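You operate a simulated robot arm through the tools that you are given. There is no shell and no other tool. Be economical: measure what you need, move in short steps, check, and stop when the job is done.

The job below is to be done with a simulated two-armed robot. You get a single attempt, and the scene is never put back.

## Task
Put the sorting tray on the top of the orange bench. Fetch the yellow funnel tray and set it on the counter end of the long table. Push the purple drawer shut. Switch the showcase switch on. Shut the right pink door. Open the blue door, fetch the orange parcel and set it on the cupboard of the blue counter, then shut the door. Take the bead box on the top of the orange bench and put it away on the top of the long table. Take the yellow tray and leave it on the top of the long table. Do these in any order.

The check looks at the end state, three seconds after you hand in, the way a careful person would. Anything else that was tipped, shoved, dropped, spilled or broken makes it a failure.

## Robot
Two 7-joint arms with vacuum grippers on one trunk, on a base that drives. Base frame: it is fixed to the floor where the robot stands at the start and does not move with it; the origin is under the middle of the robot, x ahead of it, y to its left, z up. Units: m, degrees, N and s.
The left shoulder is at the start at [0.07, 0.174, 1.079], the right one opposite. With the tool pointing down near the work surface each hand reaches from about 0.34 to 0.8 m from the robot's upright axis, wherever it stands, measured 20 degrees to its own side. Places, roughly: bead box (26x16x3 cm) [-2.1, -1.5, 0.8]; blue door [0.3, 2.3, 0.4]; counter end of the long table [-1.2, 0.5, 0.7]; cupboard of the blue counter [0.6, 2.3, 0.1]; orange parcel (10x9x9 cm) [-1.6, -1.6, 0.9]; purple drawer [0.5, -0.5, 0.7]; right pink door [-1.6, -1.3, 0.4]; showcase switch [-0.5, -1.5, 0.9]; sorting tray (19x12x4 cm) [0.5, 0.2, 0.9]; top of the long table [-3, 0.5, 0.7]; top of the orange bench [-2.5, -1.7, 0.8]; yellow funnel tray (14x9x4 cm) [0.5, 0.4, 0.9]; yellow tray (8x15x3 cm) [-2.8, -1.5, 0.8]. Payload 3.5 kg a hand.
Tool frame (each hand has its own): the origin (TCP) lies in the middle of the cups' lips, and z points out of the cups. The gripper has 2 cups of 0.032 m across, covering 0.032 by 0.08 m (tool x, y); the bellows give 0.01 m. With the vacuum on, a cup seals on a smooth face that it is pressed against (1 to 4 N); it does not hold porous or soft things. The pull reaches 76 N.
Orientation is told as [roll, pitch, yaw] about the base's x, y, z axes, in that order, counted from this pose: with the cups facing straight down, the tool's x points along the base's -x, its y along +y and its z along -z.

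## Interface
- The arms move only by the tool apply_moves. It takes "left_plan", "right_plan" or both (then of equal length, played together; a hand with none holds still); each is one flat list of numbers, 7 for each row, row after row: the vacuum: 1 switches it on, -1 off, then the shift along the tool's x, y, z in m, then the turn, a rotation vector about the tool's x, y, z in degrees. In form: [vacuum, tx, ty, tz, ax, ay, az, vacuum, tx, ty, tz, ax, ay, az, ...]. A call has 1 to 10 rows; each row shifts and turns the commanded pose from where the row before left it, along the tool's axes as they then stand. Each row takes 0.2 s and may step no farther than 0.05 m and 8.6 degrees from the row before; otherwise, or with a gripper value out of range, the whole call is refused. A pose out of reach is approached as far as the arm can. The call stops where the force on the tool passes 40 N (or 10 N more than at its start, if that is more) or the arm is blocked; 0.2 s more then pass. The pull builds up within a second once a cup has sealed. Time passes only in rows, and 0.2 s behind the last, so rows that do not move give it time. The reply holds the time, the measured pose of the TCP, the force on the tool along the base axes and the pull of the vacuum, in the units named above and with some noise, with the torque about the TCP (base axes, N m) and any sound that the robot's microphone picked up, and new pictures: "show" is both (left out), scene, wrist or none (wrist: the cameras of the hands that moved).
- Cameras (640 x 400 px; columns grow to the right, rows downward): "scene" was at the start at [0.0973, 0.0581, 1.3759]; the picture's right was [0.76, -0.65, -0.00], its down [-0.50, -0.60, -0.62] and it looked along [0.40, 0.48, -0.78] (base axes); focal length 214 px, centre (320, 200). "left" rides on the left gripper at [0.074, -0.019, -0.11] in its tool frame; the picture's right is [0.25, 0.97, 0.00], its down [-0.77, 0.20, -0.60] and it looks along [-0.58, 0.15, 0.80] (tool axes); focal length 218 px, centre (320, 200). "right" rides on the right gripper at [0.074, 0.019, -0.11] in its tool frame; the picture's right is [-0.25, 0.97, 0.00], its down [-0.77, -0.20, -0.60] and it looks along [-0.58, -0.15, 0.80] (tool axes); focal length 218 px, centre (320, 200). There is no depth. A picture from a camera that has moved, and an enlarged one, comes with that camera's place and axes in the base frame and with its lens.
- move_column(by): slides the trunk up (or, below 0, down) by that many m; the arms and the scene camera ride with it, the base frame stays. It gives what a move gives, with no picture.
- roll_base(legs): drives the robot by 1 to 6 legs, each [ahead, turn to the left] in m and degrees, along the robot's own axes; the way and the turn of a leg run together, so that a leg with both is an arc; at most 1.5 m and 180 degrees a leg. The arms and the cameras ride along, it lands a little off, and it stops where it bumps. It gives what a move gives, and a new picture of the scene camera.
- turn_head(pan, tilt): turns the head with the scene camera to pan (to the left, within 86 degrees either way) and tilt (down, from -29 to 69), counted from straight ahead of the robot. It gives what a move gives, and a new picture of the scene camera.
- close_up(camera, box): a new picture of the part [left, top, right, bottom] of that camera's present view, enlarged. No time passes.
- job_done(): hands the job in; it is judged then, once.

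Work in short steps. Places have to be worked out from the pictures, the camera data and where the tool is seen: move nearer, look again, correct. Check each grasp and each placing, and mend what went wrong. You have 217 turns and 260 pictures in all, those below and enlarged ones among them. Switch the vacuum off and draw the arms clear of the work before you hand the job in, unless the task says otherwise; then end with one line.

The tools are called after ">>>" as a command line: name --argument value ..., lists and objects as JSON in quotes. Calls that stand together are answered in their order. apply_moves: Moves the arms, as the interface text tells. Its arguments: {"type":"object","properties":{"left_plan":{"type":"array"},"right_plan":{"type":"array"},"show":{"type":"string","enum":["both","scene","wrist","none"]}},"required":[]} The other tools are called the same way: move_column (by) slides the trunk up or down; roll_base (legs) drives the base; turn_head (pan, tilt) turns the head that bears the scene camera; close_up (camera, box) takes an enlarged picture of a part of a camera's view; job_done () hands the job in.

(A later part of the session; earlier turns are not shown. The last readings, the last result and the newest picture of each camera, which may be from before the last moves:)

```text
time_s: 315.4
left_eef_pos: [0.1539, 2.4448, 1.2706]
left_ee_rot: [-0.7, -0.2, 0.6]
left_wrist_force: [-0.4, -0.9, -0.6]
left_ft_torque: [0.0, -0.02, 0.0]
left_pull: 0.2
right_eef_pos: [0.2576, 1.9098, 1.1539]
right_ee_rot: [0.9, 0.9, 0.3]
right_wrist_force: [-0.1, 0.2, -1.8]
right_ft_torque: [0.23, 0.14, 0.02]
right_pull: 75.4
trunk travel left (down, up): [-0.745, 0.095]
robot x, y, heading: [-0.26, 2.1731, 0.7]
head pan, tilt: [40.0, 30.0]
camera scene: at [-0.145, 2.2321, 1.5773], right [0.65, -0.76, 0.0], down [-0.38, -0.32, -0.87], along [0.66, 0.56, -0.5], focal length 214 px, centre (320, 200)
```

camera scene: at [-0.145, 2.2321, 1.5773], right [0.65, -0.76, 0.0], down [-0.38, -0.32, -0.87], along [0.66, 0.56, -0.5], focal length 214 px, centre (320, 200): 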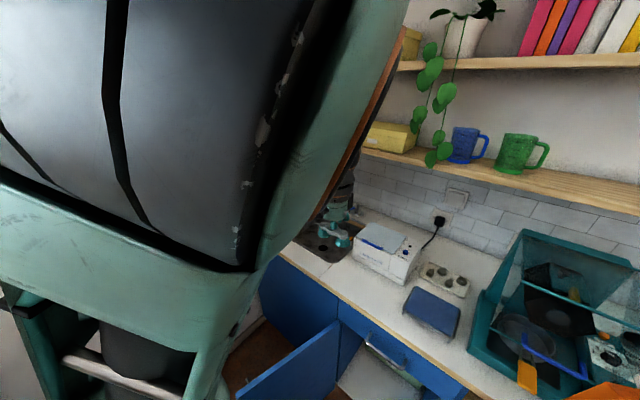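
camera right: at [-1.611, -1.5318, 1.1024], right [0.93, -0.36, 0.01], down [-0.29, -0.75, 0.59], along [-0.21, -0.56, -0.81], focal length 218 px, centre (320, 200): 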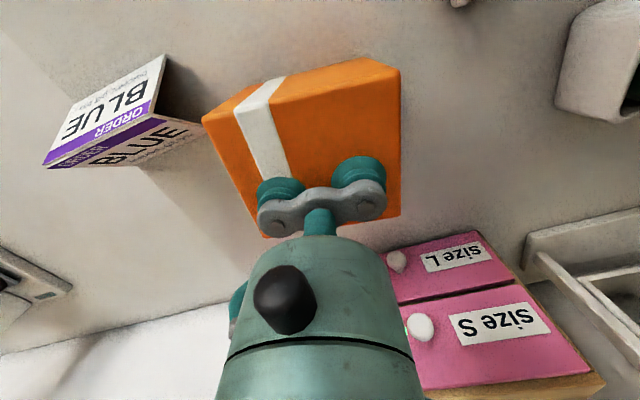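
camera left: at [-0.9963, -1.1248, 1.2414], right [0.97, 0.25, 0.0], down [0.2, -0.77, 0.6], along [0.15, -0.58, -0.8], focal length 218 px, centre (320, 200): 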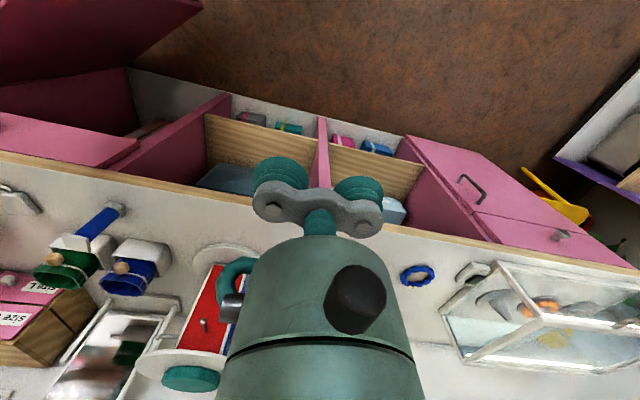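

I pull the parcel back from the counter edge and lift the left hand high before lowering the trunk.

>>> apply_moves --right_plan '[1, 0.03, 0, 0, 0, 0, 0, 1, 0.03, 0.01, 0, 0, 0, 0, 1, 0.03, 0.02, 0, 0, 0, 0, 1, 0.01, 0.03, 0, 0, 0, 0, 1, 0, 0.03, 0, 0, 0, 0, 1, 0, 0.03, 0, 0, 0, 0]' --left_plan '[-1, 0.01, 0, -0.04, 0, 0, 0, -1, 0.01, 0, -0.04, 0, 0, 0, -1, 0, 0, -0.04, 0, 0, 0, -1, 0, 0, -0.04, 0, 0, 0, -1, 0, 0, -0.04, 0, 0, 0, -1, 0, 0, -0.04, 0, 0, 0]' --show "none"

>>> turn_head --pan 0 --tilt 50

```text
time_s: 316.9
left_eef_pos: [0.1738, 2.4646, 1.4693]
left_ee_rot: [-0.8, -0.2, 0.7]
left_wrist_force: [-1.0, 0.7, -0.5]
left_ft_torque: [-0.05, -0.03, 0.03]
left_pull: 0.1
left hand out of reach, approached as far as the arm can: row 3, 4, 5
right_eef_pos: [0.1566, 2.0328, 1.1568]
right_ee_rot: [0.5, 0.9, 0.2]
right_wrist_force: [-0.3, -0.6, -1.7]
right_ft_torque: [0.22, 0.14, 0.08]
right_pull: 75.4
trunk travel left (down, up): [-0.745, 0.095]
robot x, y, heading: [-0.2661, 2.1721, 0.4]
head pan, tilt: [40.0, 30.0]
```

```text
time_s: 317.9
left_eef_pos: [0.1726, 2.4613, 1.4704]
left_ee_rot: [-0.7, -0.1, 0.5]
left_wrist_force: [-0.2, 0.1, 0.2]
left_ft_torque: [-0.02, 0.03, 0.0]
left_pull: 0.1
right_eef_pos: [0.1568, 2.0308, 1.157]
right_ee_rot: [0.8, 0.9, 0.3]
right_wrist_force: [0.1, -0.8, -1.2]
right_ft_torque: [0.25, 0.15, 0.02]
right_pull: 75.6
trunk travel left (down, up): [-0.745, 0.095]
robot x, y, heading: [-0.2622, 2.1723, 0.1]
head pan, tilt: [0.0, 50.0]
camera scene: at [-0.1366, 2.174, 1.5478], right [0.01, -1.0, 0.0], down [-0.77, -0.01, -0.64], along [0.64, 0.0, -0.77], focal length 214 px, centre (320, 200)
```

scene: 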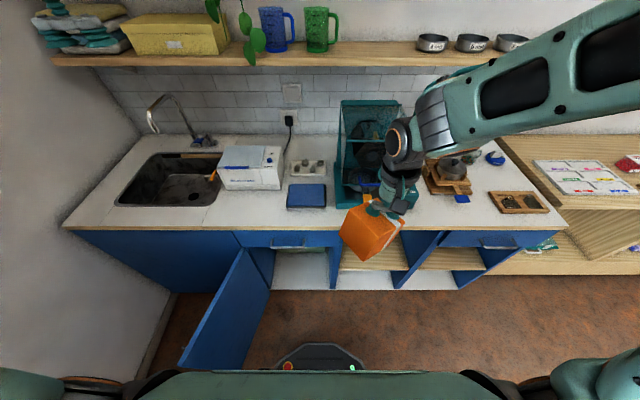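

The parcel looks rotated on the cups. I look closely.

>>> close_up --camera "scene" --box '[280, 90, 500, 300]'

>>> close_up --camera "right" --box '[0, 0, 640, 400]'

```text
1.90 times, centred on (390, 195) of scene
camera zoom: at [-0.1366, 2.174, 1.5478], right [0.01, -1.0, 0.0], down [-0.77, -0.01, -0.64], along [0.64, 0.0, -0.77], focal length 408 px, centre (187, 210)
```

zoom: 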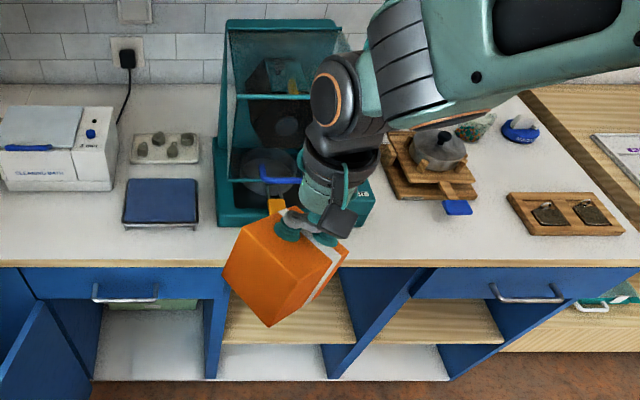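

```text
1.00 times, centred on (320, 200) of right (not enlarged: the box is as wide or as high as the picture)
camera zoom: at [0.0852, 2.0491, 1.269], right [0.25, 0.97, 0.01], down [0.78, -0.21, 0.59], along [0.57, -0.14, -0.81], focal length 218 px, centre (320, 200)
```

zoom: 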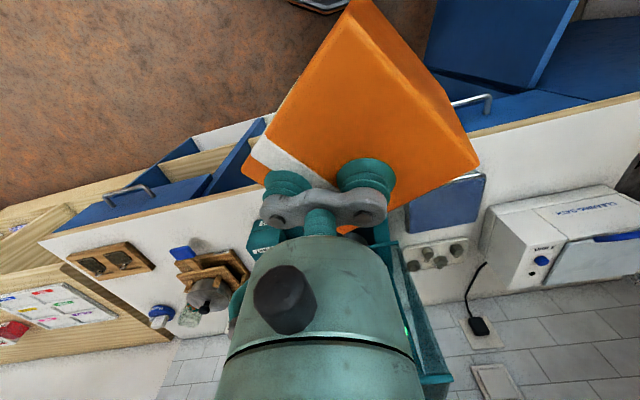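

The parcel has slewed ~40° on the cups (it likely brushed the tumbler), but both cups still seal. Its centre is offset about (−0.04, +0.036) from the TCP. I check the tumbler against earlier pictures later; now I move the parcel left, in front of the opening, and lower the trunk.

>>> apply_moves --right_plan '[1, 0.01, 0.03, 0, 0, 0, 0, 1, 0.01, 0.03, 0, 0, 0, 0, 1, 0.01, 0.03, 0, 0, 0, 0, 1, 0, 0.03, 0, 0, 0, 0, 1, 0, 0.03, 0, 0, 0, 0, 1, 0, 0.03, 0, 0, 0, 0, 1, 0, 0.02, 0, 0, 0, 0]' --show "none"

>>> move_column --by -0.4

>>> move_column --by -0.25

>>> turn_head --pan 0 --tilt 35

```text
time_s: 319.5
left_eef_pos: [0.175, 2.462, 1.4694]
left_ee_rot: [-0.7, -0.2, 0.6]
left_wrist_force: [-0.1, 0.1, 0.1]
left_ft_torque: [0.04, -0.02, 0.02]
left_pull: 0.0
right_eef_pos: [0.1277, 2.2283, 1.1592]
right_ee_rot: [0.9, 1.0, 0.1]
right_wrist_force: [-0.7, -1.1, -2.5]
right_ft_torque: [0.25, 0.17, 0.02]
right_pull: 75.7
trunk travel left (down, up): [-0.745, 0.095]
robot x, y, heading: [-0.2604, 2.1698, 0.1]
head pan, tilt: [0.0, 50.0]
```

```text
time_s: 323.4
left_eef_pos: [0.1729, 2.4619, 1.0707]
left_ee_rot: [-0.7, -0.2, 0.4]
left_wrist_force: [0.9, -0.2, -0.7]
left_ft_torque: [0.01, 0.02, -0.01]
left_pull: 0.2
right_eef_pos: [0.1281, 2.2281, 0.7605]
right_ee_rot: [0.8, 0.8, 0.2]
right_wrist_force: [0.1, 0.2, -2.4]
right_ft_torque: [0.23, 0.15, 0.01]
right_pull: 75.7
trunk travel left (down, up): [-0.345, 0.495]
robot x, y, heading: [-0.2609, 2.1729, 0.2]
head pan, tilt: [0.0, 50.0]
```

```text
time_s: 325.9
left_eef_pos: [0.1735, 2.4608, 0.8202]
left_ee_rot: [-0.7, -0.2, 0.5]
left_wrist_force: [0.0, -0.4, -0.7]
left_ft_torque: [0.0, 0.01, -0.01]
left_pull: 0.0
right_eef_pos: [0.1266, 2.2286, 0.5104]
right_ee_rot: [0.8, 0.7, 0.2]
right_wrist_force: [0.5, -0.6, -1.8]
right_ft_torque: [0.24, 0.13, 0.01]
right_pull: 75.2
trunk travel left (down, up): [-0.095, 0.745]
robot x, y, heading: [-0.2614, 2.1728, 0.4]
head pan, tilt: [0.0, 50.0]
```

```text
time_s: 326.7
left_eef_pos: [0.1737, 2.4618, 0.8208]
left_ee_rot: [-0.6, -0.2, 0.5]
left_wrist_force: [0.2, 0.1, -1.1]
left_ft_torque: [-0.02, 0.01, 0.0]
left_pull: 0.1
right_eef_pos: [0.1268, 2.2273, 0.5085]
right_ee_rot: [0.8, 0.8, 0.2]
right_wrist_force: [0.3, 0.1, -0.8]
right_ft_torque: [0.25, 0.13, 0.02]
right_pull: 75.3
trunk travel left (down, up): [-0.095, 0.745]
robot x, y, heading: [-0.262, 2.1705, 0.5]
head pan, tilt: [0.0, 35.0]
camera scene: at [-0.1259, 2.1734, 0.9194], right [0.01, -1.0, 0.0], down [-0.57, 0.0, -0.82], along [0.82, 0.01, -0.57], focal length 214 px, centre (320, 200)
```

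scene: 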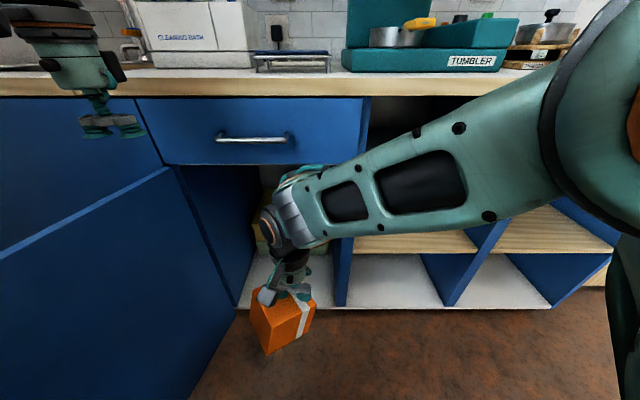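

The parcel is in front of the opening; the cupboard floor is near z≈0.14. I lower it to about z 0.30 and begin to insert.

>>> apply_moves --right_plan '[1, 0, 0, 0.04, 0, 0, 0, 1, 0, 0.01, 0.04, 0, 0, 0, 1, 0, 0.01, 0.04, 0, 0, 0, 1, 0, 0.01, 0.04, 0, 0, 0, 1, 0, 0, 0.04, 0, 0, 0, 1, -0.03, 0, 0, 0, 0, 0, 1, -0.03, 0, 0, 0, 0, 0]' --show "both"

```text
time_s: 328.3
left_eef_pos: [0.1727, 2.4618, 0.8193]
left_ee_rot: [-0.8, -0.2, 0.6]
left_wrist_force: [-0.3, -0.6, -0.5]
left_ft_torque: [-0.02, -0.01, -0.04]
left_pull: 0.1
right_eef_pos: [0.1856, 2.2581, 0.3095]
right_ee_rot: [1.2, 0.9, -0.4]
right_wrist_force: [-0.4, -0.5, -0.8]
right_ft_torque: [0.26, 0.18, 0.05]
right_pull: 75.4
trunk travel left (down, up): [-0.095, 0.745]
robot x, y, heading: [-0.2625, 2.1706, 0.4]
head pan, tilt: [0.0, 35.0]
camera scene: at [-0.1259, 2.1735, 0.9195], right [0.01, -1.0, 0.0], down [-0.57, 0.0, -0.82], along [0.82, 0.01, -0.57], focal length 214 px, centre (320, 200)
camera right: at [0.1149, 2.2762, 0.4221], right [0.26, 0.97, 0.02], down [0.78, -0.22, 0.59], along [0.57, -0.14, -0.81], focal length 218 px, centre (320, 200)
```

scene: 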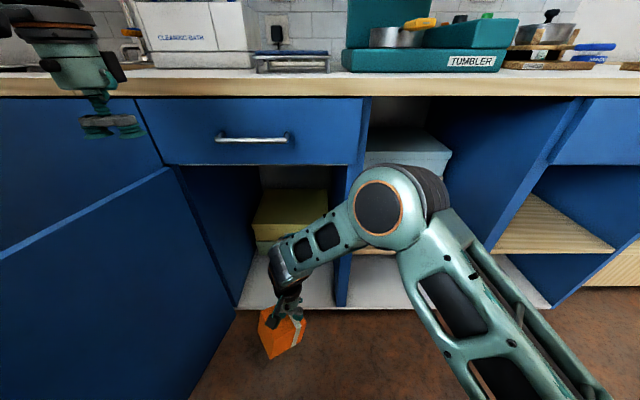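
right: 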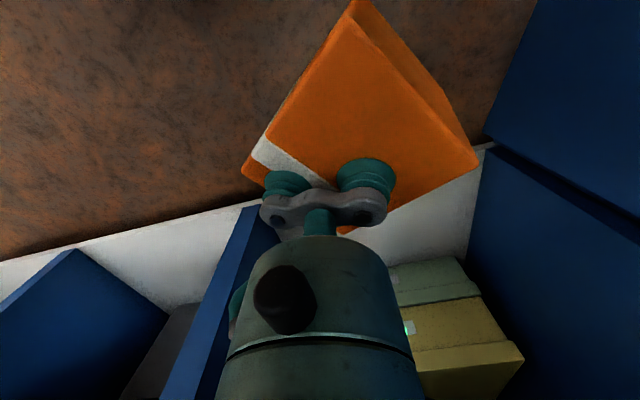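

Path looks clear. I advance in steps with a small shift left.

>>> apply_moves --right_plan '[1, -0.03, 0.01, 0, 0, 0, 0, 1, -0.03, 0.01, 0, 0, 0, 0, 1, -0.03, 0, 0, 0, 0, 0, 1, -0.03, 0, 0, 0, 0, 0]' --show "both"

```text
time_s: 329.3
left_eef_pos: [0.1735, 2.4608, 0.8197]
left_ee_rot: [-0.7, -0.1, 0.5]
left_wrist_force: [-0.5, 0.3, 0.5]
left_ft_torque: [0.02, 0.0, 0.02]
left_pull: 0.0
right_eef_pos: [0.3044, 2.2822, 0.3078]
right_ee_rot: [0.8, 0.9, 0.2]
right_wrist_force: [-0.2, 0.3, -2.0]
right_ft_torque: [0.24, 0.13, 0.01]
right_pull: 75.7
trunk travel left (down, up): [-0.095, 0.745]
robot x, y, heading: [-0.2654, 2.1737, 0.3]
head pan, tilt: [0.0, 35.0]
camera scene: at [-0.1258, 2.1735, 0.9195], right [0.01, -1.0, 0.0], down [-0.57, 0.0, -0.82], along [0.82, 0.01, -0.57], focal length 214 px, centre (320, 200)
camera right: at [0.2319, 2.2998, 0.4196], right [0.25, 0.97, 0.01], down [0.78, -0.21, 0.59], along [0.57, -0.14, -0.81], focal length 218 px, centre (320, 200)
```

scene: 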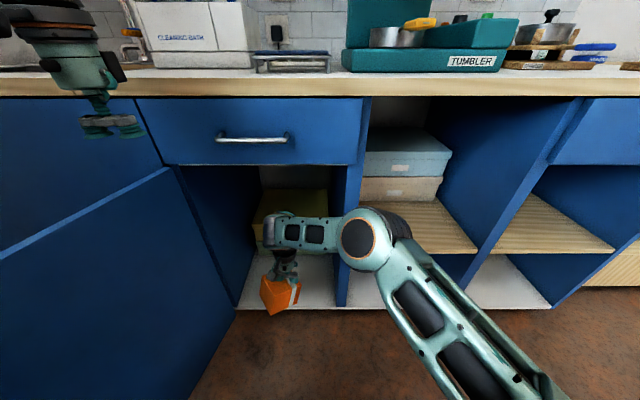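
right: 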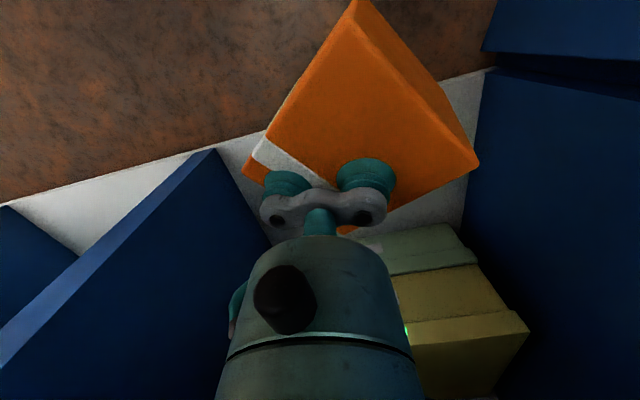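

The forearm would meet the divider if I go much deeper. Instead I rotate the tool ~85° so the parcel swings inward to the front-left of the hand.

>>> apply_moves --right_plan '[1, 0, 0, 0, 0, 0, 8.5, 1, 0, 0, 0, 0, 0, 8.5, 1, 0, 0, 0, 0, 0, 8.5, 1, 0, 0, 0, 0, 0, 8.5, 1, 0, 0, 0, 0, 0, 8.5, 1, 0, 0, 0, 0, 0, 8.5, 1, 0, 0, 0, 0, 0, 8.5, 1, 0, 0, 0, 0, 0, 8.5]' --show "both"

```text
time_s: 331.1
left_eef_pos: [0.1718, 2.4617, 0.819]
left_ee_rot: [-0.7, -0.3, 0.4]
left_wrist_force: [0.4, -0.2, -0.6]
left_ft_torque: [0.01, -0.02, 0.0]
left_pull: 0.1
right_eef_pos: [0.3052, 2.2817, 0.308]
right_ee_rot: [-0.4, 1.2, -67.8]
right_wrist_force: [-0.4, 0.8, -2.6]
right_ft_torque: [0.24, -0.2, 0.03]
right_pull: 75.7
trunk travel left (down, up): [-0.095, 0.745]
robot x, y, heading: [-0.2611, 2.1733, 0.4]
head pan, tilt: [0.0, 35.0]
camera scene: at [-0.1259, 2.1735, 0.9195], right [0.01, -1.0, 0.0], down [-0.57, 0.0, -0.82], along [0.82, 0.01, -0.57], focal length 214 px, centre (320, 200)
camera right: at [0.2955, 2.3562, 0.4197], right [0.99, 0.13, -0.01], down [0.11, -0.8, 0.59], along [0.07, -0.59, -0.81], focal length 218 px, centre (320, 200)
```

scene: 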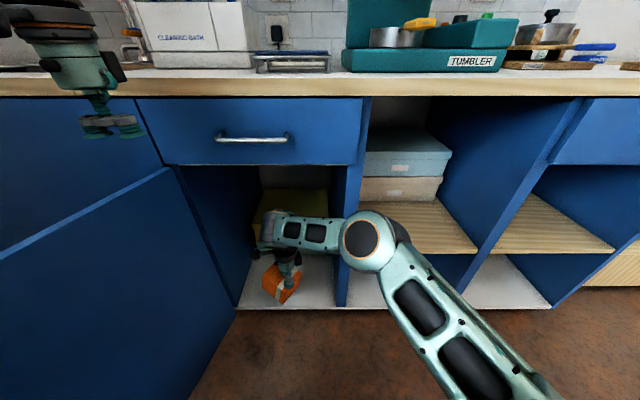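
right: 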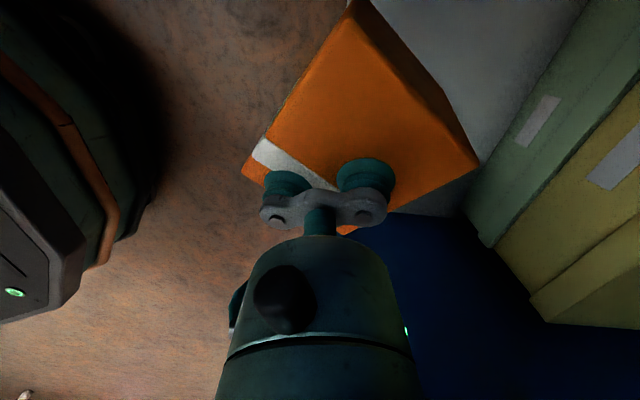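

The parcel is now over the cupboard floor. I turn a bit more and advance 3 cm, then lower.

>>> apply_moves --right_plan '[1, 0, 0, 0, 0, 0, 8.5, 1, 0, 0, 0, 0, 0, 8.5, 1, 0, 0, 0, 0, 0, 8, 1, 0, 0.02, 0, 0, 0, 0, 1, 0, 0.02, 0, 0, 0, 0]' --show "both"

```text
time_s: 332.3
left_eef_pos: [0.1737, 2.4609, 0.8203]
left_ee_rot: [-0.7, -0.1, 0.6]
left_wrist_force: [-0.6, -0.3, 0.5]
left_ft_torque: [-0.04, -0.01, -0.01]
left_pull: 0.0
right_eef_pos: [0.3134, 2.2805, 0.3066]
right_ee_rot: [-0.8, 0.8, -92.9]
right_wrist_force: [0.2, -1.2, -1.5]
right_ft_torque: [0.13, -0.24, -0.01]
right_pull: 75.8
right hand out of reach, approached as far as the arm can: row 4, 5
trunk travel left (down, up): [-0.095, 0.745]
robot x, y, heading: [-0.2632, 2.1715, 0.4]
head pan, tilt: [0.0, 35.0]
camera scene: at [-0.1259, 2.1735, 0.9195], right [0.01, -1.0, 0.0], down [-0.57, 0.0, -0.82], along [0.82, 0.01, -0.57], focal length 214 px, centre (320, 200)
camera right: at [0.3382, 2.3525, 0.4186], right [0.95, -0.3, -0.02], down [-0.23, -0.77, 0.6], along [-0.19, -0.57, -0.8], focal length 218 px, centre (320, 200)
```

scene: 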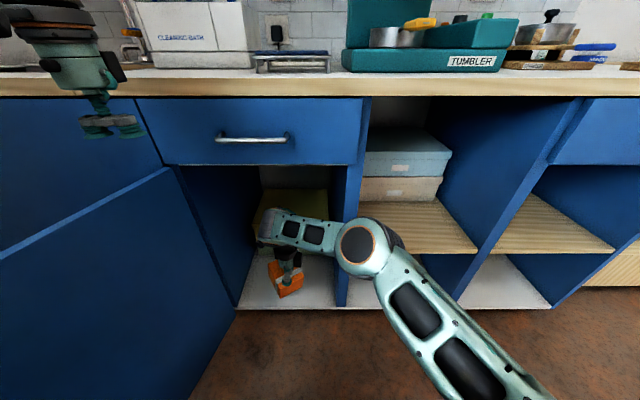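
right: 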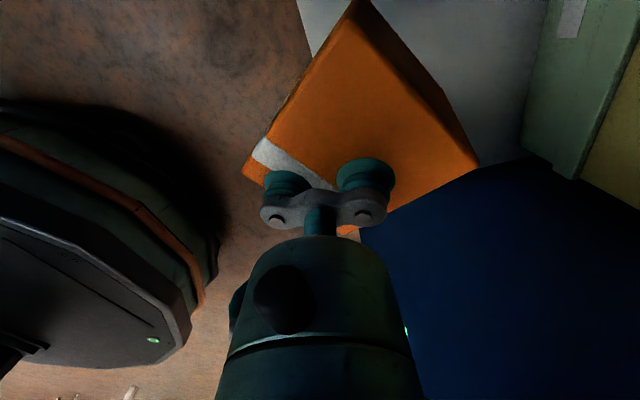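

I creep the base 3 cm ahead, then lower the parcel to the floor.

>>> roll_base --legs '[[0.035, 0]]'

>>> apply_moves --right_plan '[1, 0, 0, 0.015, 0, 0, 0, 1, 0, 0, 0.015, 0, 0, 0, 1, 0, 0, 0.01, 0, 0, 0, 1, 0, 0, 0.008, 0, 0, 0, 1, 0, 0, 0.008, 0, 0, 0, 1, 0, 0, 0.008, 0, 0, 0, 1, 0, 0, 0.008, 0, 0, 0, 1, 0, 0, 0.008, 0, 0, 0, 1, 0, 0, 0.008, 0, 0, 0, 1, 0, 0, 0.008, 0, 0, 0]' --show "wrist"

```text
time_s: 333.2
left_eef_pos: [0.2082, 2.4612, 0.8195]
left_ee_rot: [-0.7, -0.1, 0.5]
left_wrist_force: [-0.2, 0.2, 0.7]
left_ft_torque: [-0.03, 0.01, 0.03]
left_pull: 0.1
right_eef_pos: [0.3492, 2.2805, 0.3071]
right_ee_rot: [-0.9, 0.8, -92.8]
right_wrist_force: [-0.8, 1.0, -1.5]
right_ft_torque: [0.11, -0.31, 0.01]
right_pull: 75.0
trunk travel left (down, up): [-0.095, 0.745]
robot x, y, heading: [-0.2289, 2.1723, 0.4]
head pan, tilt: [0.0, 35.0]
camera scene: at [-0.0905, 2.1738, 0.9194], right [0.01, -1.0, 0.0], down [-0.57, 0.0, -0.82], along [0.82, 0.01, -0.57], focal length 214 px, centre (320, 200)
```

scene: 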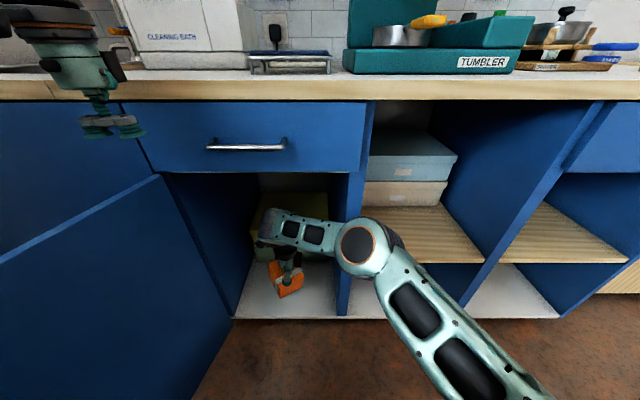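

```text
time_s: 335.4
left_eef_pos: [0.2095, 2.462, 0.8202]
left_ee_rot: [-0.7, -0.2, 0.5]
left_wrist_force: [0.3, -0.3, 0.6]
left_ft_torque: [0.0, 0.01, 0.0]
left_pull: 0.1
right_eef_pos: [0.3377, 2.2677, 0.2075]
right_ee_rot: [-1.0, 0.8, -92.7]
right_wrist_force: [0.6, 0.7, -2.6]
right_ft_torque: [0.14, -0.21, 0.05]
right_pull: 75.6
right hand out of reach, approached as far as the arm can: row 3, 10
trunk travel left (down, up): [-0.095, 0.745]
robot x, y, heading: [-0.2242, 2.1774, 0.0]
head pan, tilt: [0.0, 35.0]
camera right: at [0.3624, 2.339, 0.3191], right [0.95, -0.3, -0.02], down [-0.23, -0.77, 0.6], along [-0.19, -0.57, -0.8], focal length 218 px, centre (320, 200)
```

right: 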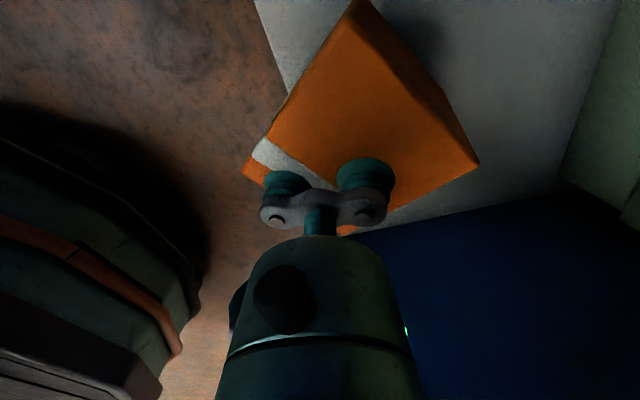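

>>> apply_moves --right_plan '[1, 0, 0, 0.008, 0, 0, 0, 1, 0, 0, 0.008, 0, 0, 0, 1, 0, 0, 0.008, 0, 0, 0, 1, 0, 0, 0.008, 0, 0, 0, 1, 0, 0, 0.008, 0, 0, 0]' --show "scene"

```text
time_s: 336.1
left_eef_pos: [0.2076, 2.4625, 0.8213]
left_ee_rot: [-0.7, -0.2, 0.6]
left_wrist_force: [-0.2, -0.5, 0.9]
left_ft_torque: [0.01, -0.01, 0.01]
left_pull: 0.0
right_eef_pos: [0.3399, 2.2693, 0.1936]
right_ee_rot: [-0.3, 1.1, -93.0]
right_wrist_force: [-3.4, -0.2, 23.4]
right_ft_torque: [-0.29, 0.05, -0.05]
right_pull: 75.4
trunk travel left (down, up): [-0.095, 0.745]
robot x, y, heading: [-0.2259, 2.17, 0.5]
head pan, tilt: [0.0, 35.0]
stopped in row 3 (right hand): the force on the tool passed its limit at 48 N (the readings are from after the stop); the commanded pose is now the measured one
camera scene: at [-0.0928, 2.1736, 0.9202], right [0.01, -1.0, 0.0], down [-0.57, 0.0, -0.82], along [0.82, 0.01, -0.57], focal length 214 px, centre (320, 200)
```

scene: 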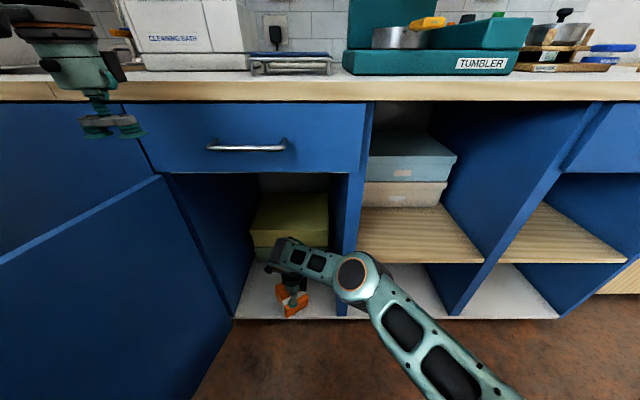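

The parcel is on the floor (z≈0.10). I release, raise slightly, and back off to see.

>>> apply_moves --right_plan '[-1, 0, 0, -0.003, 0, 0, 0, -1, 0, 0, 0, 0, 0, 0, -1, 0, 0, 0, 0, 0, 0, -1, 0, 0, 0, 0, 0, 0]' --show "none"

>>> move_column --by 0.1

>>> roll_base --legs '[[-0.2, 0]]'

>>> close_up --camera "scene" --box '[180, 150, 420, 330]'

```text
time_s: 337.1
left_eef_pos: [0.2092, 2.461, 0.8212]
left_ee_rot: [-0.7, -0.2, 0.5]
left_wrist_force: [0.0, 0.1, -0.4]
left_ft_torque: [0.02, 0.0, 0.01]
left_pull: 0.0
right_eef_pos: [0.3393, 2.2674, 0.1944]
right_ee_rot: [-0.6, 1.1, -92.8]
right_wrist_force: [0.1, -0.4, -0.5]
right_ft_torque: [-0.01, 0.01, 0.04]
right_pull: 0.1
trunk travel left (down, up): [-0.095, 0.745]
robot x, y, heading: [-0.2261, 2.1735, 0.5]
head pan, tilt: [0.0, 35.0]
```

```text
time_s: 338.4
left_eef_pos: [0.2089, 2.4624, 0.9201]
left_ee_rot: [-0.7, -0.2, 0.5]
left_wrist_force: [-0.3, -0.2, 1.0]
left_ft_torque: [-0.01, 0.0, -0.02]
left_pull: 0.0
right_eef_pos: [0.3399, 2.2684, 0.2931]
right_ee_rot: [-0.7, 0.9, -92.9]
right_wrist_force: [-0.3, -0.7, 0.9]
right_ft_torque: [-0.03, 0.0, 0.02]
right_pull: 0.1
trunk travel left (down, up): [-0.195, 0.645]
robot x, y, heading: [-0.2269, 2.172, 0.4]
head pan, tilt: [0.0, 35.0]
```

```text
time_s: 340.1
left_eef_pos: [0.0063, 2.4615, 0.9208]
left_ee_rot: [-0.8, -0.2, 0.6]
left_wrist_force: [0.1, 0.5, 0.4]
left_ft_torque: [0.03, 0.01, -0.02]
left_pull: 0.1
right_eef_pos: [0.1391, 2.2676, 0.295]
right_ee_rot: [-0.5, 1.0, -92.7]
right_wrist_force: [-0.9, 0.4, -0.1]
right_ft_torque: [-0.01, 0.05, 0.0]
right_pull: 0.0
trunk travel left (down, up): [-0.195, 0.645]
robot x, y, heading: [-0.4303, 2.17, 0.8]
head pan, tilt: [0.0, 35.0]
camera scene: at [-0.2927, 2.1725, 1.0196], right [0.01, -1.0, 0.0], down [-0.57, -0.01, -0.82], along [0.82, 0.01, -0.57], focal length 214 px, centre (320, 200)
```

scene: 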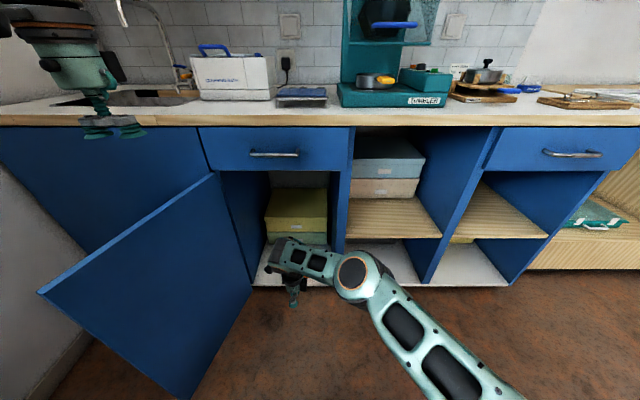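

```text
2.22 times, centred on (300, 240) of scene
camera zoom: at [-0.2927, 2.1725, 1.0196], right [0.01, -1.0, 0.0], down [-0.57, -0.01, -0.82], along [0.82, 0.01, -0.57], focal length 477 px, centre (364, 111)
```

zoom: 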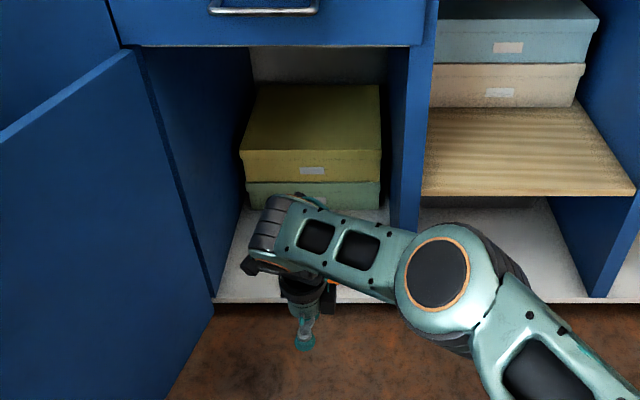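

>>> apply_moves --right_plan '[-1, 0, 0, 0, 0, 0, -8.5, -1, 0, 0, 0, 0, 0, -8.5, -1, 0, 0, 0, 0, 0, -8.5, -1, 0, 0, 0, 0, 0, -8.5, -1, 0, 0, 0, 0, 0, -8.5, -1, 0, 0, 0, 0, 0, -8.5, -1, 0, 0, 0, 0, 0, -8.5, -1, 0, 0, 0, 0, 0, -8.5, -1, 0, 0, 0, 0, 0, -8.5, -1, 0, 0, 0, 0, 0, -8.5]' --show "wrist"

```text
time_s: 342.2
left_eef_pos: [0.0057, 2.4605, 0.9201]
left_ee_rot: [-0.7, -0.1, 0.6]
left_wrist_force: [0.1, -0.2, 0.5]
left_ft_torque: [-0.05, 0.03, 0.0]
left_pull: 0.0
right_eef_pos: [0.1377, 2.2683, 0.2932]
right_ee_rot: [1.0, 0.7, -7.6]
right_wrist_force: [-0.2, 0.4, -0.6]
right_ft_torque: [0.01, 0.03, 0.03]
right_pull: 0.1
trunk travel left (down, up): [-0.195, 0.645]
robot x, y, heading: [-0.4262, 2.1697, 0.6]
head pan, tilt: [0.0, 35.0]
camera right: at [0.0686, 2.296, 0.4053], right [0.38, 0.93, 0.01], down [0.74, -0.31, 0.59], along [0.55, -0.21, -0.81], focal length 218 px, centre (320, 200)
```

right: 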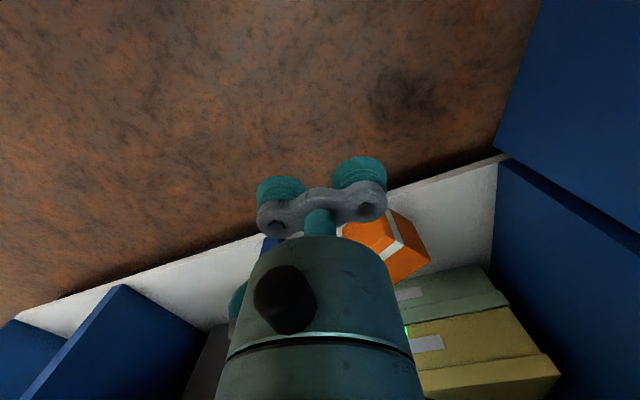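

>>> apply_moves --right_plan '[-1, 0, -0.04, 0, 0, 0, 0, -1, 0, -0.04, 0, 0, 0, 0, -1, 0, -0.04, 0, 0, 0, -4, -1, 0.01, -0.04, 0, 0, 0, -4, -1, 0.01, -0.04, 0, 0, 0, 0]' --show "none"

>>> close_up --camera "scene" --box '[220, 200, 380, 300]'

```text
time_s: 343.4
left_eef_pos: [0.0063, 2.4605, 0.92]
left_ee_rot: [-0.7, -0.3, 0.6]
left_wrist_force: [-0.2, -0.7, 0.0]
left_ft_torque: [0.02, 0.01, -0.01]
left_pull: 0.0
right_eef_pos: [0.1005, 2.0688, 0.2905]
right_ee_rot: [0.9, 0.5, 0.3]
right_wrist_force: [-0.2, -0.2, 0.1]
right_ft_torque: [0.02, 0.01, 0.01]
right_pull: 0.0
trunk travel left (down, up): [-0.195, 0.645]
robot x, y, heading: [-0.431, 2.1682, 0.4]
head pan, tilt: [0.0, 35.0]
```

```text
4.00 times, centred on (300, 250) of scene
camera zoom: at [-0.2923, 2.1723, 1.0195], right [0.01, -1.0, 0.0], down [-0.57, 0.0, -0.82], along [0.82, 0.01, -0.57], focal length 858 px, centre (400, 0)
```

zoom: 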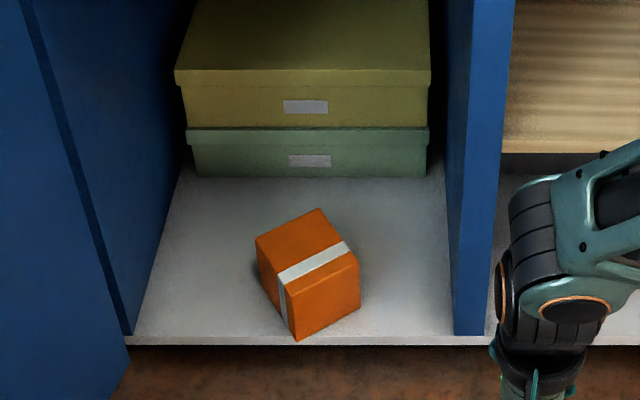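

The parcel's near corner is right at the floor's front edge, so it must go deeper. I put the right hand low in front of it and then push by driving gently.

>>> apply_moves --right_plan '[-1, 0, 0.04, 0.02, 0, 0, 0, -1, 0, 0.04, 0.02, 0, 0, 0, -1, 0, 0.04, 0.02, 0, 0, 0, -1, 0, 0.04, 0.02, 0, 0, 0, -1, 0, 0.04, 0.02, 0, 0, 0, -1, 0, 0.035, 0.02, 0, 0, 0, -1, 0, 0, 0.025, 0, 0, 0]' --show "scene"

```text
time_s: 345.1
left_eef_pos: [0.0066, 2.4616, 0.9195]
left_ee_rot: [-0.7, -0.1, 0.6]
left_wrist_force: [0.0, -0.2, 0.0]
left_ft_torque: [-0.02, -0.02, -0.02]
left_pull: 0.0
right_eef_pos: [0.0905, 2.2569, 0.1819]
right_ee_rot: [1.0, 0.6, 0.3]
right_wrist_force: [0.0, -0.1, -0.1]
right_ft_torque: [0.01, -0.01, -0.03]
right_pull: 0.1
right hand out of reach, approached as far as the arm can: row 5, 6, 7
trunk travel left (down, up): [-0.195, 0.645]
robot x, y, heading: [-0.4289, 2.1696, 0.3]
head pan, tilt: [0.0, 35.0]
camera scene: at [-0.2926, 2.1727, 1.0195], right [0.01, -1.0, 0.0], down [-0.57, -0.01, -0.82], along [0.82, 0.01, -0.57], focal length 214 px, centre (320, 200)
```

scene: 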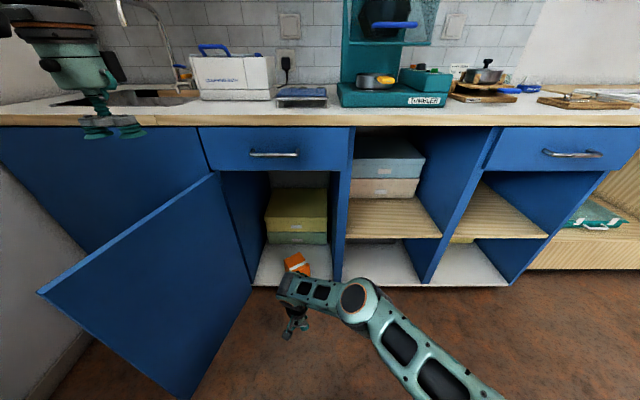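

>>> move_column --by -0.05

>>> roll_base --legs '[[0, 5], [0.15, 0]]'

>>> close_up --camera "right" --box '[0, 0, 640, 400]'

```text
time_s: 346.0
left_eef_pos: [0.0062, 2.4606, 0.8702]
left_ee_rot: [-0.7, -0.3, 0.6]
left_wrist_force: [0.2, -0.1, -0.5]
left_ft_torque: [0.0, -0.01, -0.01]
left_pull: 0.0
right_eef_pos: [0.0906, 2.2568, 0.1313]
right_ee_rot: [1.0, 0.5, 0.3]
right_wrist_force: [-0.3, -0.4, 0.5]
right_ft_torque: [0.01, -0.01, 0.01]
right_pull: 0.1
trunk travel left (down, up): [-0.145, 0.695]
robot x, y, heading: [-0.4305, 2.1735, 0.5]
head pan, tilt: [0.0, 35.0]
```

```text
time_s: 347.9
left_eef_pos: [0.1326, 2.5126, 0.8698]
left_ee_rot: [-0.8, -0.2, 5.6]
left_wrist_force: [0.0, -0.3, -0.4]
left_ft_torque: [0.0, 0.01, 0.02]
left_pull: 0.2
right_eef_pos: [0.2336, 2.3169, 0.132]
right_ee_rot: [1.0, 0.6, 5.3]
right_wrist_force: [-1.0, 0.0, 1.0]
right_ft_torque: [0.0, 0.0, 0.01]
right_pull: 0.1
trunk travel left (down, up): [-0.145, 0.695]
robot x, y, heading: [-0.2741, 2.1824, 5.5]
head pan, tilt: [0.0, 35.0]
camera scene: at [-0.1396, 2.1995, 0.9694], right [0.1, -1.0, 0.0], down [-0.57, -0.06, -0.82], along [0.82, 0.08, -0.57], focal length 214 px, centre (320, 200)
```

scene: 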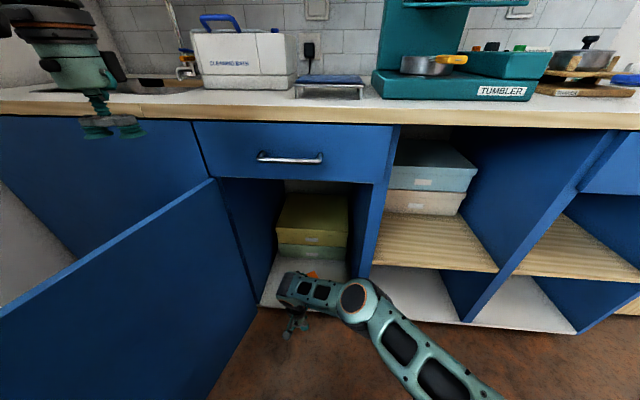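

```text
1.00 times, centred on (320, 200) of right (not enlarged: the box is as wide or as high as the picture)
camera zoom: at [0.16, 2.3281, 0.2437], right [0.16, 0.99, 0.01], down [0.79, -0.14, 0.59], along [0.59, -0.08, -0.81], focal length 218 px, centre (320, 200)
```

zoom: 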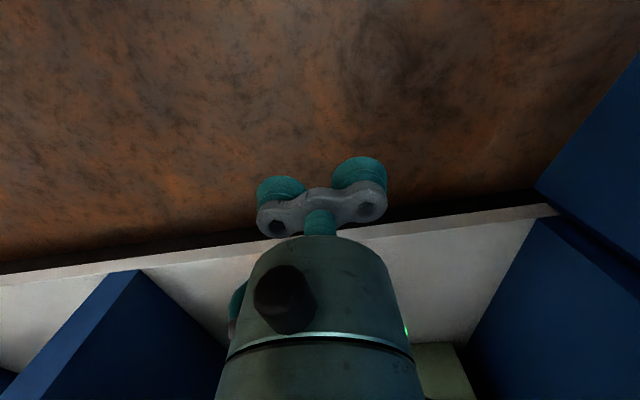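

>>> apply_moves --left_plan '[-1, 0.02, 0, -0.04, 0, 0, 0, -1, 0.02, 0, -0.04, 0, 0, 0]' --show "none"

>>> roll_base --legs '[[0.11, 0]]'

```text
time_s: 348.4
left_eef_pos: [0.1364, 2.5013, 0.9324]
left_ee_rot: [-0.7, -0.1, 5.7]
left_wrist_force: [0.1, 0.3, -0.7]
left_ft_torque: [0.03, 0.02, -0.02]
left_pull: 0.0
left hand out of reach, approached as far as the arm can: row 1, 2
right_eef_pos: [0.2336, 2.317, 0.1327]
right_ee_rot: [0.9, 0.7, 5.4]
right_wrist_force: [-0.7, -0.1, 0.1]
right_ft_torque: [-0.02, 0.05, -0.02]
right_pull: 0.0
trunk travel left (down, up): [-0.145, 0.695]
robot x, y, heading: [-0.275, 2.1823, 5.3]
head pan, tilt: [0.0, 35.0]
```

```text
time_s: 349.6
left_eef_pos: [0.2455, 2.5133, 0.9312]
left_ee_rot: [-0.7, -0.1, 5.6]
left_wrist_force: [-0.3, 0.1, 0.3]
left_ft_torque: [0.01, 0.01, 0.01]
left_pull: 0.0
right_eef_pos: [0.3419, 2.3271, 0.1318]
right_ee_rot: [1.0, 0.6, 5.3]
right_wrist_force: [0.5, 0.0, -0.2]
right_ft_torque: [-0.01, 0.01, -0.03]
right_pull: 0.0
trunk travel left (down, up): [-0.145, 0.695]
robot x, y, heading: [-0.163, 2.196, 5.2]
head pan, tilt: [0.0, 35.0]
camera scene: at [-0.0311, 2.2098, 0.9694], right [0.1, -1.0, 0.0], down [-0.57, -0.06, -0.82], along [0.82, 0.08, -0.57], focal length 214 px, centre (320, 200)
```

scene: 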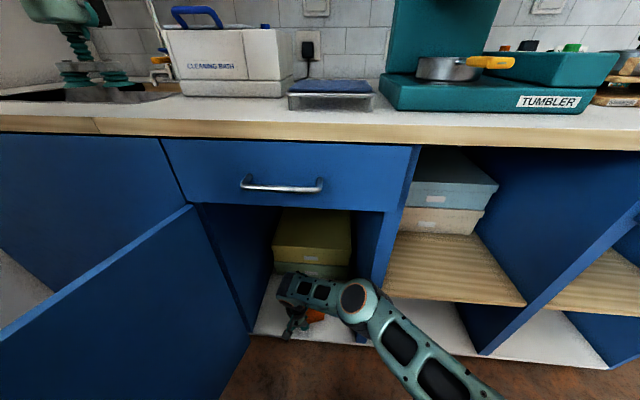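

>>> close_up --camera "right" --box '[0, 0, 640, 400]'

>>> close_up --camera "scene" --box '[230, 230, 390, 350]'

```text
1.00 times, centred on (320, 200) of right (not enlarged: the box is as wide or as high as the picture)
camera zoom: at [0.2685, 2.3381, 0.2436], right [0.16, 0.99, 0.01], down [0.79, -0.14, 0.59], along [0.59, -0.09, -0.81], focal length 218 px, centre (320, 200)
```

zoom: 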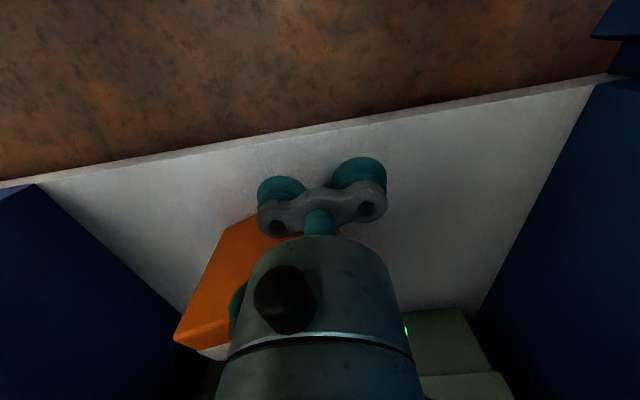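

```text
3.33 times, centred on (310, 290) of scene
camera zoom: at [-0.0311, 2.2098, 0.9694], right [0.1, -1.0, 0.0], down [-0.57, -0.06, -0.82], along [0.82, 0.08, -0.57], focal length 715 px, centre (353, -100)
```

zoom: 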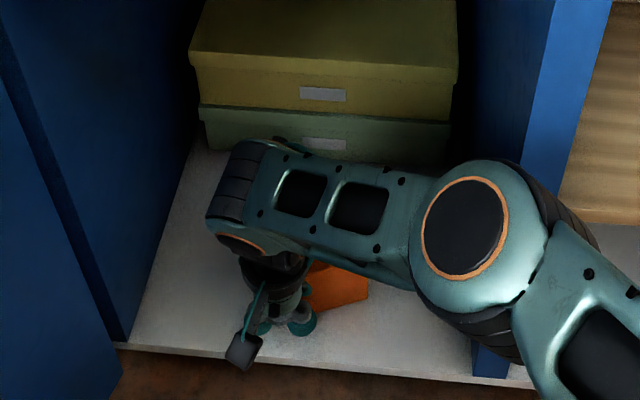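

The parcel moved inside. I back off and look.

>>> roll_base --legs '[[-0.25, 0]]'

>>> apply_moves --right_plan '[-1, 0.02, -0.04, -0.02, 0, 0, 0, -1, 0.02, -0.04, -0.02, 0, 0, 0, -1, 0, -0.04, -0.02, 0, 0, 0, -1, 0, -0.045, -0.02, 0, 0, 0, -1, 0, -0.045, -0.02, 0, 0, 0]' --show "none"

>>> close_up --camera "scene" --box '[200, 180, 420, 320]'

```text
time_s: 351.5
left_eef_pos: [-0.0052, 2.4867, 0.932]
left_ee_rot: [-0.7, -0.1, 5.4]
left_wrist_force: [-0.5, -0.2, -0.3]
left_ft_torque: [0.02, 0.01, -0.01]
left_pull: 0.0
right_eef_pos: [0.0915, 2.3002, 0.132]
right_ee_rot: [1.0, 0.5, 5.0]
right_wrist_force: [1.2, -0.9, 0.3]
right_ft_torque: [0.02, 0.02, 0.0]
right_pull: 0.1
trunk travel left (down, up): [-0.145, 0.695]
robot x, y, heading: [-0.4224, 2.1745, 5.4]
head pan, tilt: [0.0, 35.0]
camera scene: at [-0.2826, 2.1855, 0.9695], right [0.09, -1.0, 0.0], down [-0.57, -0.05, -0.82], along [0.82, 0.07, -0.57], focal length 214 px, centre (320, 200)
```

scene: 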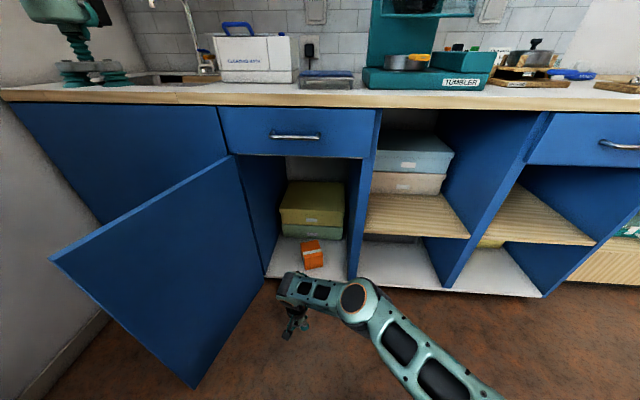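

```text
time_s: 352.7
left_eef_pos: [-0.0047, 2.487, 0.932]
left_ee_rot: [-0.8, -0.1, 5.5]
left_wrist_force: [0.2, 0.2, 0.3]
left_ft_torque: [0.0, 0.01, 0.0]
left_pull: 0.2
right_eef_pos: [0.071, 2.0853, 0.2265]
right_ee_rot: [1.0, 0.6, 5.1]
right_wrist_force: [0.2, 0.0, 0.1]
right_ft_torque: [-0.01, 0.0, -0.01]
right_pull: 0.1
trunk travel left (down, up): [-0.145, 0.695]
robot x, y, heading: [-0.4171, 2.1736, 5.0]
head pan, tilt: [0.0, 35.0]
```

```text
2.86 times, centred on (310, 250) of scene
camera zoom: at [-0.2825, 2.1854, 0.9695], right [0.09, -1.0, 0.0], down [-0.57, -0.05, -0.82], along [0.82, 0.07, -0.57], focal length 613 px, centre (349, 57)
```

zoom: 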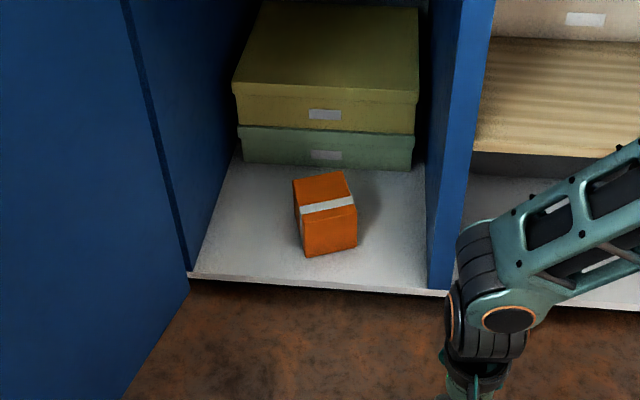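

The parcel stands squarely inside. Now I close the door: it is ~105° open. I back up a bit, move the left hand over to the door's outer side and lower it.

>>> roll_base --legs '[[-0.12, 0], [0, -5]]'

>>> apply_moves --left_plan '[-1, -0.02, 0.04, 0, 0, 0, 0, -1, -0.02, 0.04, 0, 0, 0, 0, -1, -0.02, 0.04, 0, 0, 0, 0, -1, 0, 0.045, 0, 0, 0, 0, -1, 0, 0.045, 0, 0, 0, 0, -1, 0, 0.045, 0, 0, 0, 0, -1, 0, 0.045, 0, 0, 0, 0]' --show "none"

>>> turn_head --pan 35 --tilt 30

```text
time_s: 354.4
left_eef_pos: [-0.1, 2.4381, 0.932]
left_ee_rot: [-0.7, -0.1, 0.6]
left_wrist_force: [-0.1, 0.0, 0.4]
left_ft_torque: [0.01, -0.03, 0.01]
left_pull: 0.0
right_eef_pos: [-0.0558, 2.0342, 0.2278]
right_ee_rot: [1.0, 0.6, 0.1]
right_wrist_force: [0.1, 0.6, 0.1]
right_ft_torque: [0.02, 0.0, 0.0]
right_pull: 0.1
trunk travel left (down, up): [-0.145, 0.695]
robot x, y, heading: [-0.5385, 2.1636, 0.3]
head pan, tilt: [0.0, 35.0]
camera scene: at [-0.4002, 2.1626, 0.9695], right [0.01, -1.0, 0.0], down [-0.57, 0.0, -0.82], along [0.82, 0.0, -0.57], focal length 214 px, centre (320, 200)
```

scene: 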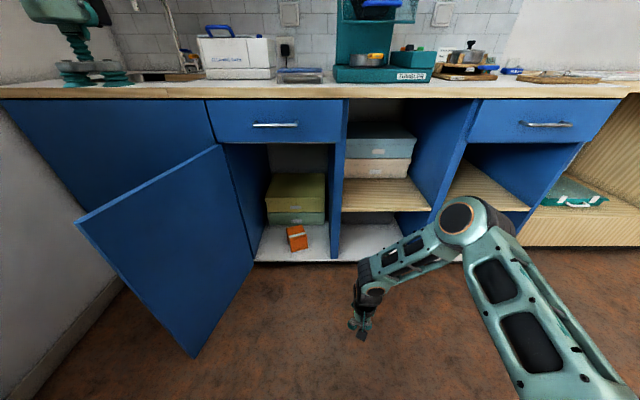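

```text
time_s: 355.0
left_eef_pos: [-0.0586, 2.5206, 0.9328]
left_ee_rot: [-0.9, -0.5, 2.5]
left_wrist_force: [11.3, -28.8, -6.2]
left_ft_torque: [3.87, 0.91, 2.51]
left_pull: 0.0
right_eef_pos: [-0.0558, 2.0333, 0.2275]
right_ee_rot: [1.1, 0.6, 0.2]
right_wrist_force: [0.5, -0.9, -0.6]
right_ft_torque: [0.02, 0.01, 0.01]
right_pull: 0.0
trunk travel left (down, up): [-0.145, 0.695]
robot x, y, heading: [-0.5343, 2.1623, 0.2]
head pan, tilt: [0.0, 35.0]
stopped in row 3 (left hand): the force on the tool passed its limit at 193 N (the readings are from after the stop); the commanded pose is now the measured one
```

```text
time_s: 356.1
left_eef_pos: [-0.0589, 2.5205, 0.932]
left_ee_rot: [-1.0, -0.5, 2.6]
left_wrist_force: [18.1, -46.9, -11.6]
left_ft_torque: [6.38, 1.34, 4.12]
left_pull: 0.0
right_eef_pos: [-0.0561, 2.0331, 0.227]
right_ee_rot: [1.0, 0.6, 0.2]
right_wrist_force: [0.8, 0.3, -0.3]
right_ft_torque: [-0.01, 0.0, -0.01]
right_pull: 0.0
trunk travel left (down, up): [-0.145, 0.695]
robot x, y, heading: [-0.5366, 2.1629, 0.1]
head pan, tilt: [35.0, 30.0]
camera scene: at [-0.4145, 2.2146, 0.9773], right [0.58, -0.82, 0.0], down [-0.41, -0.29, -0.87], along [0.71, 0.5, -0.5], focal length 214 px, centre (320, 200)
```

scene: 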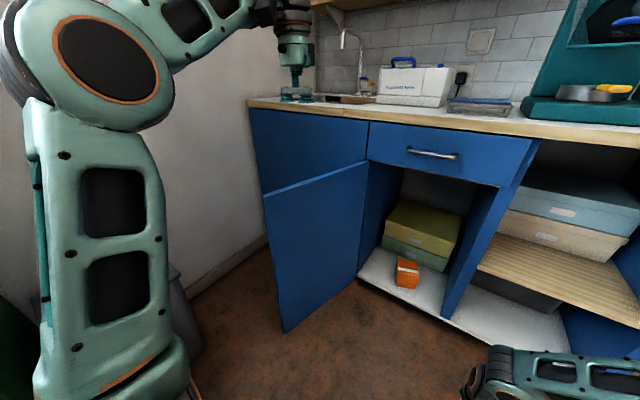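

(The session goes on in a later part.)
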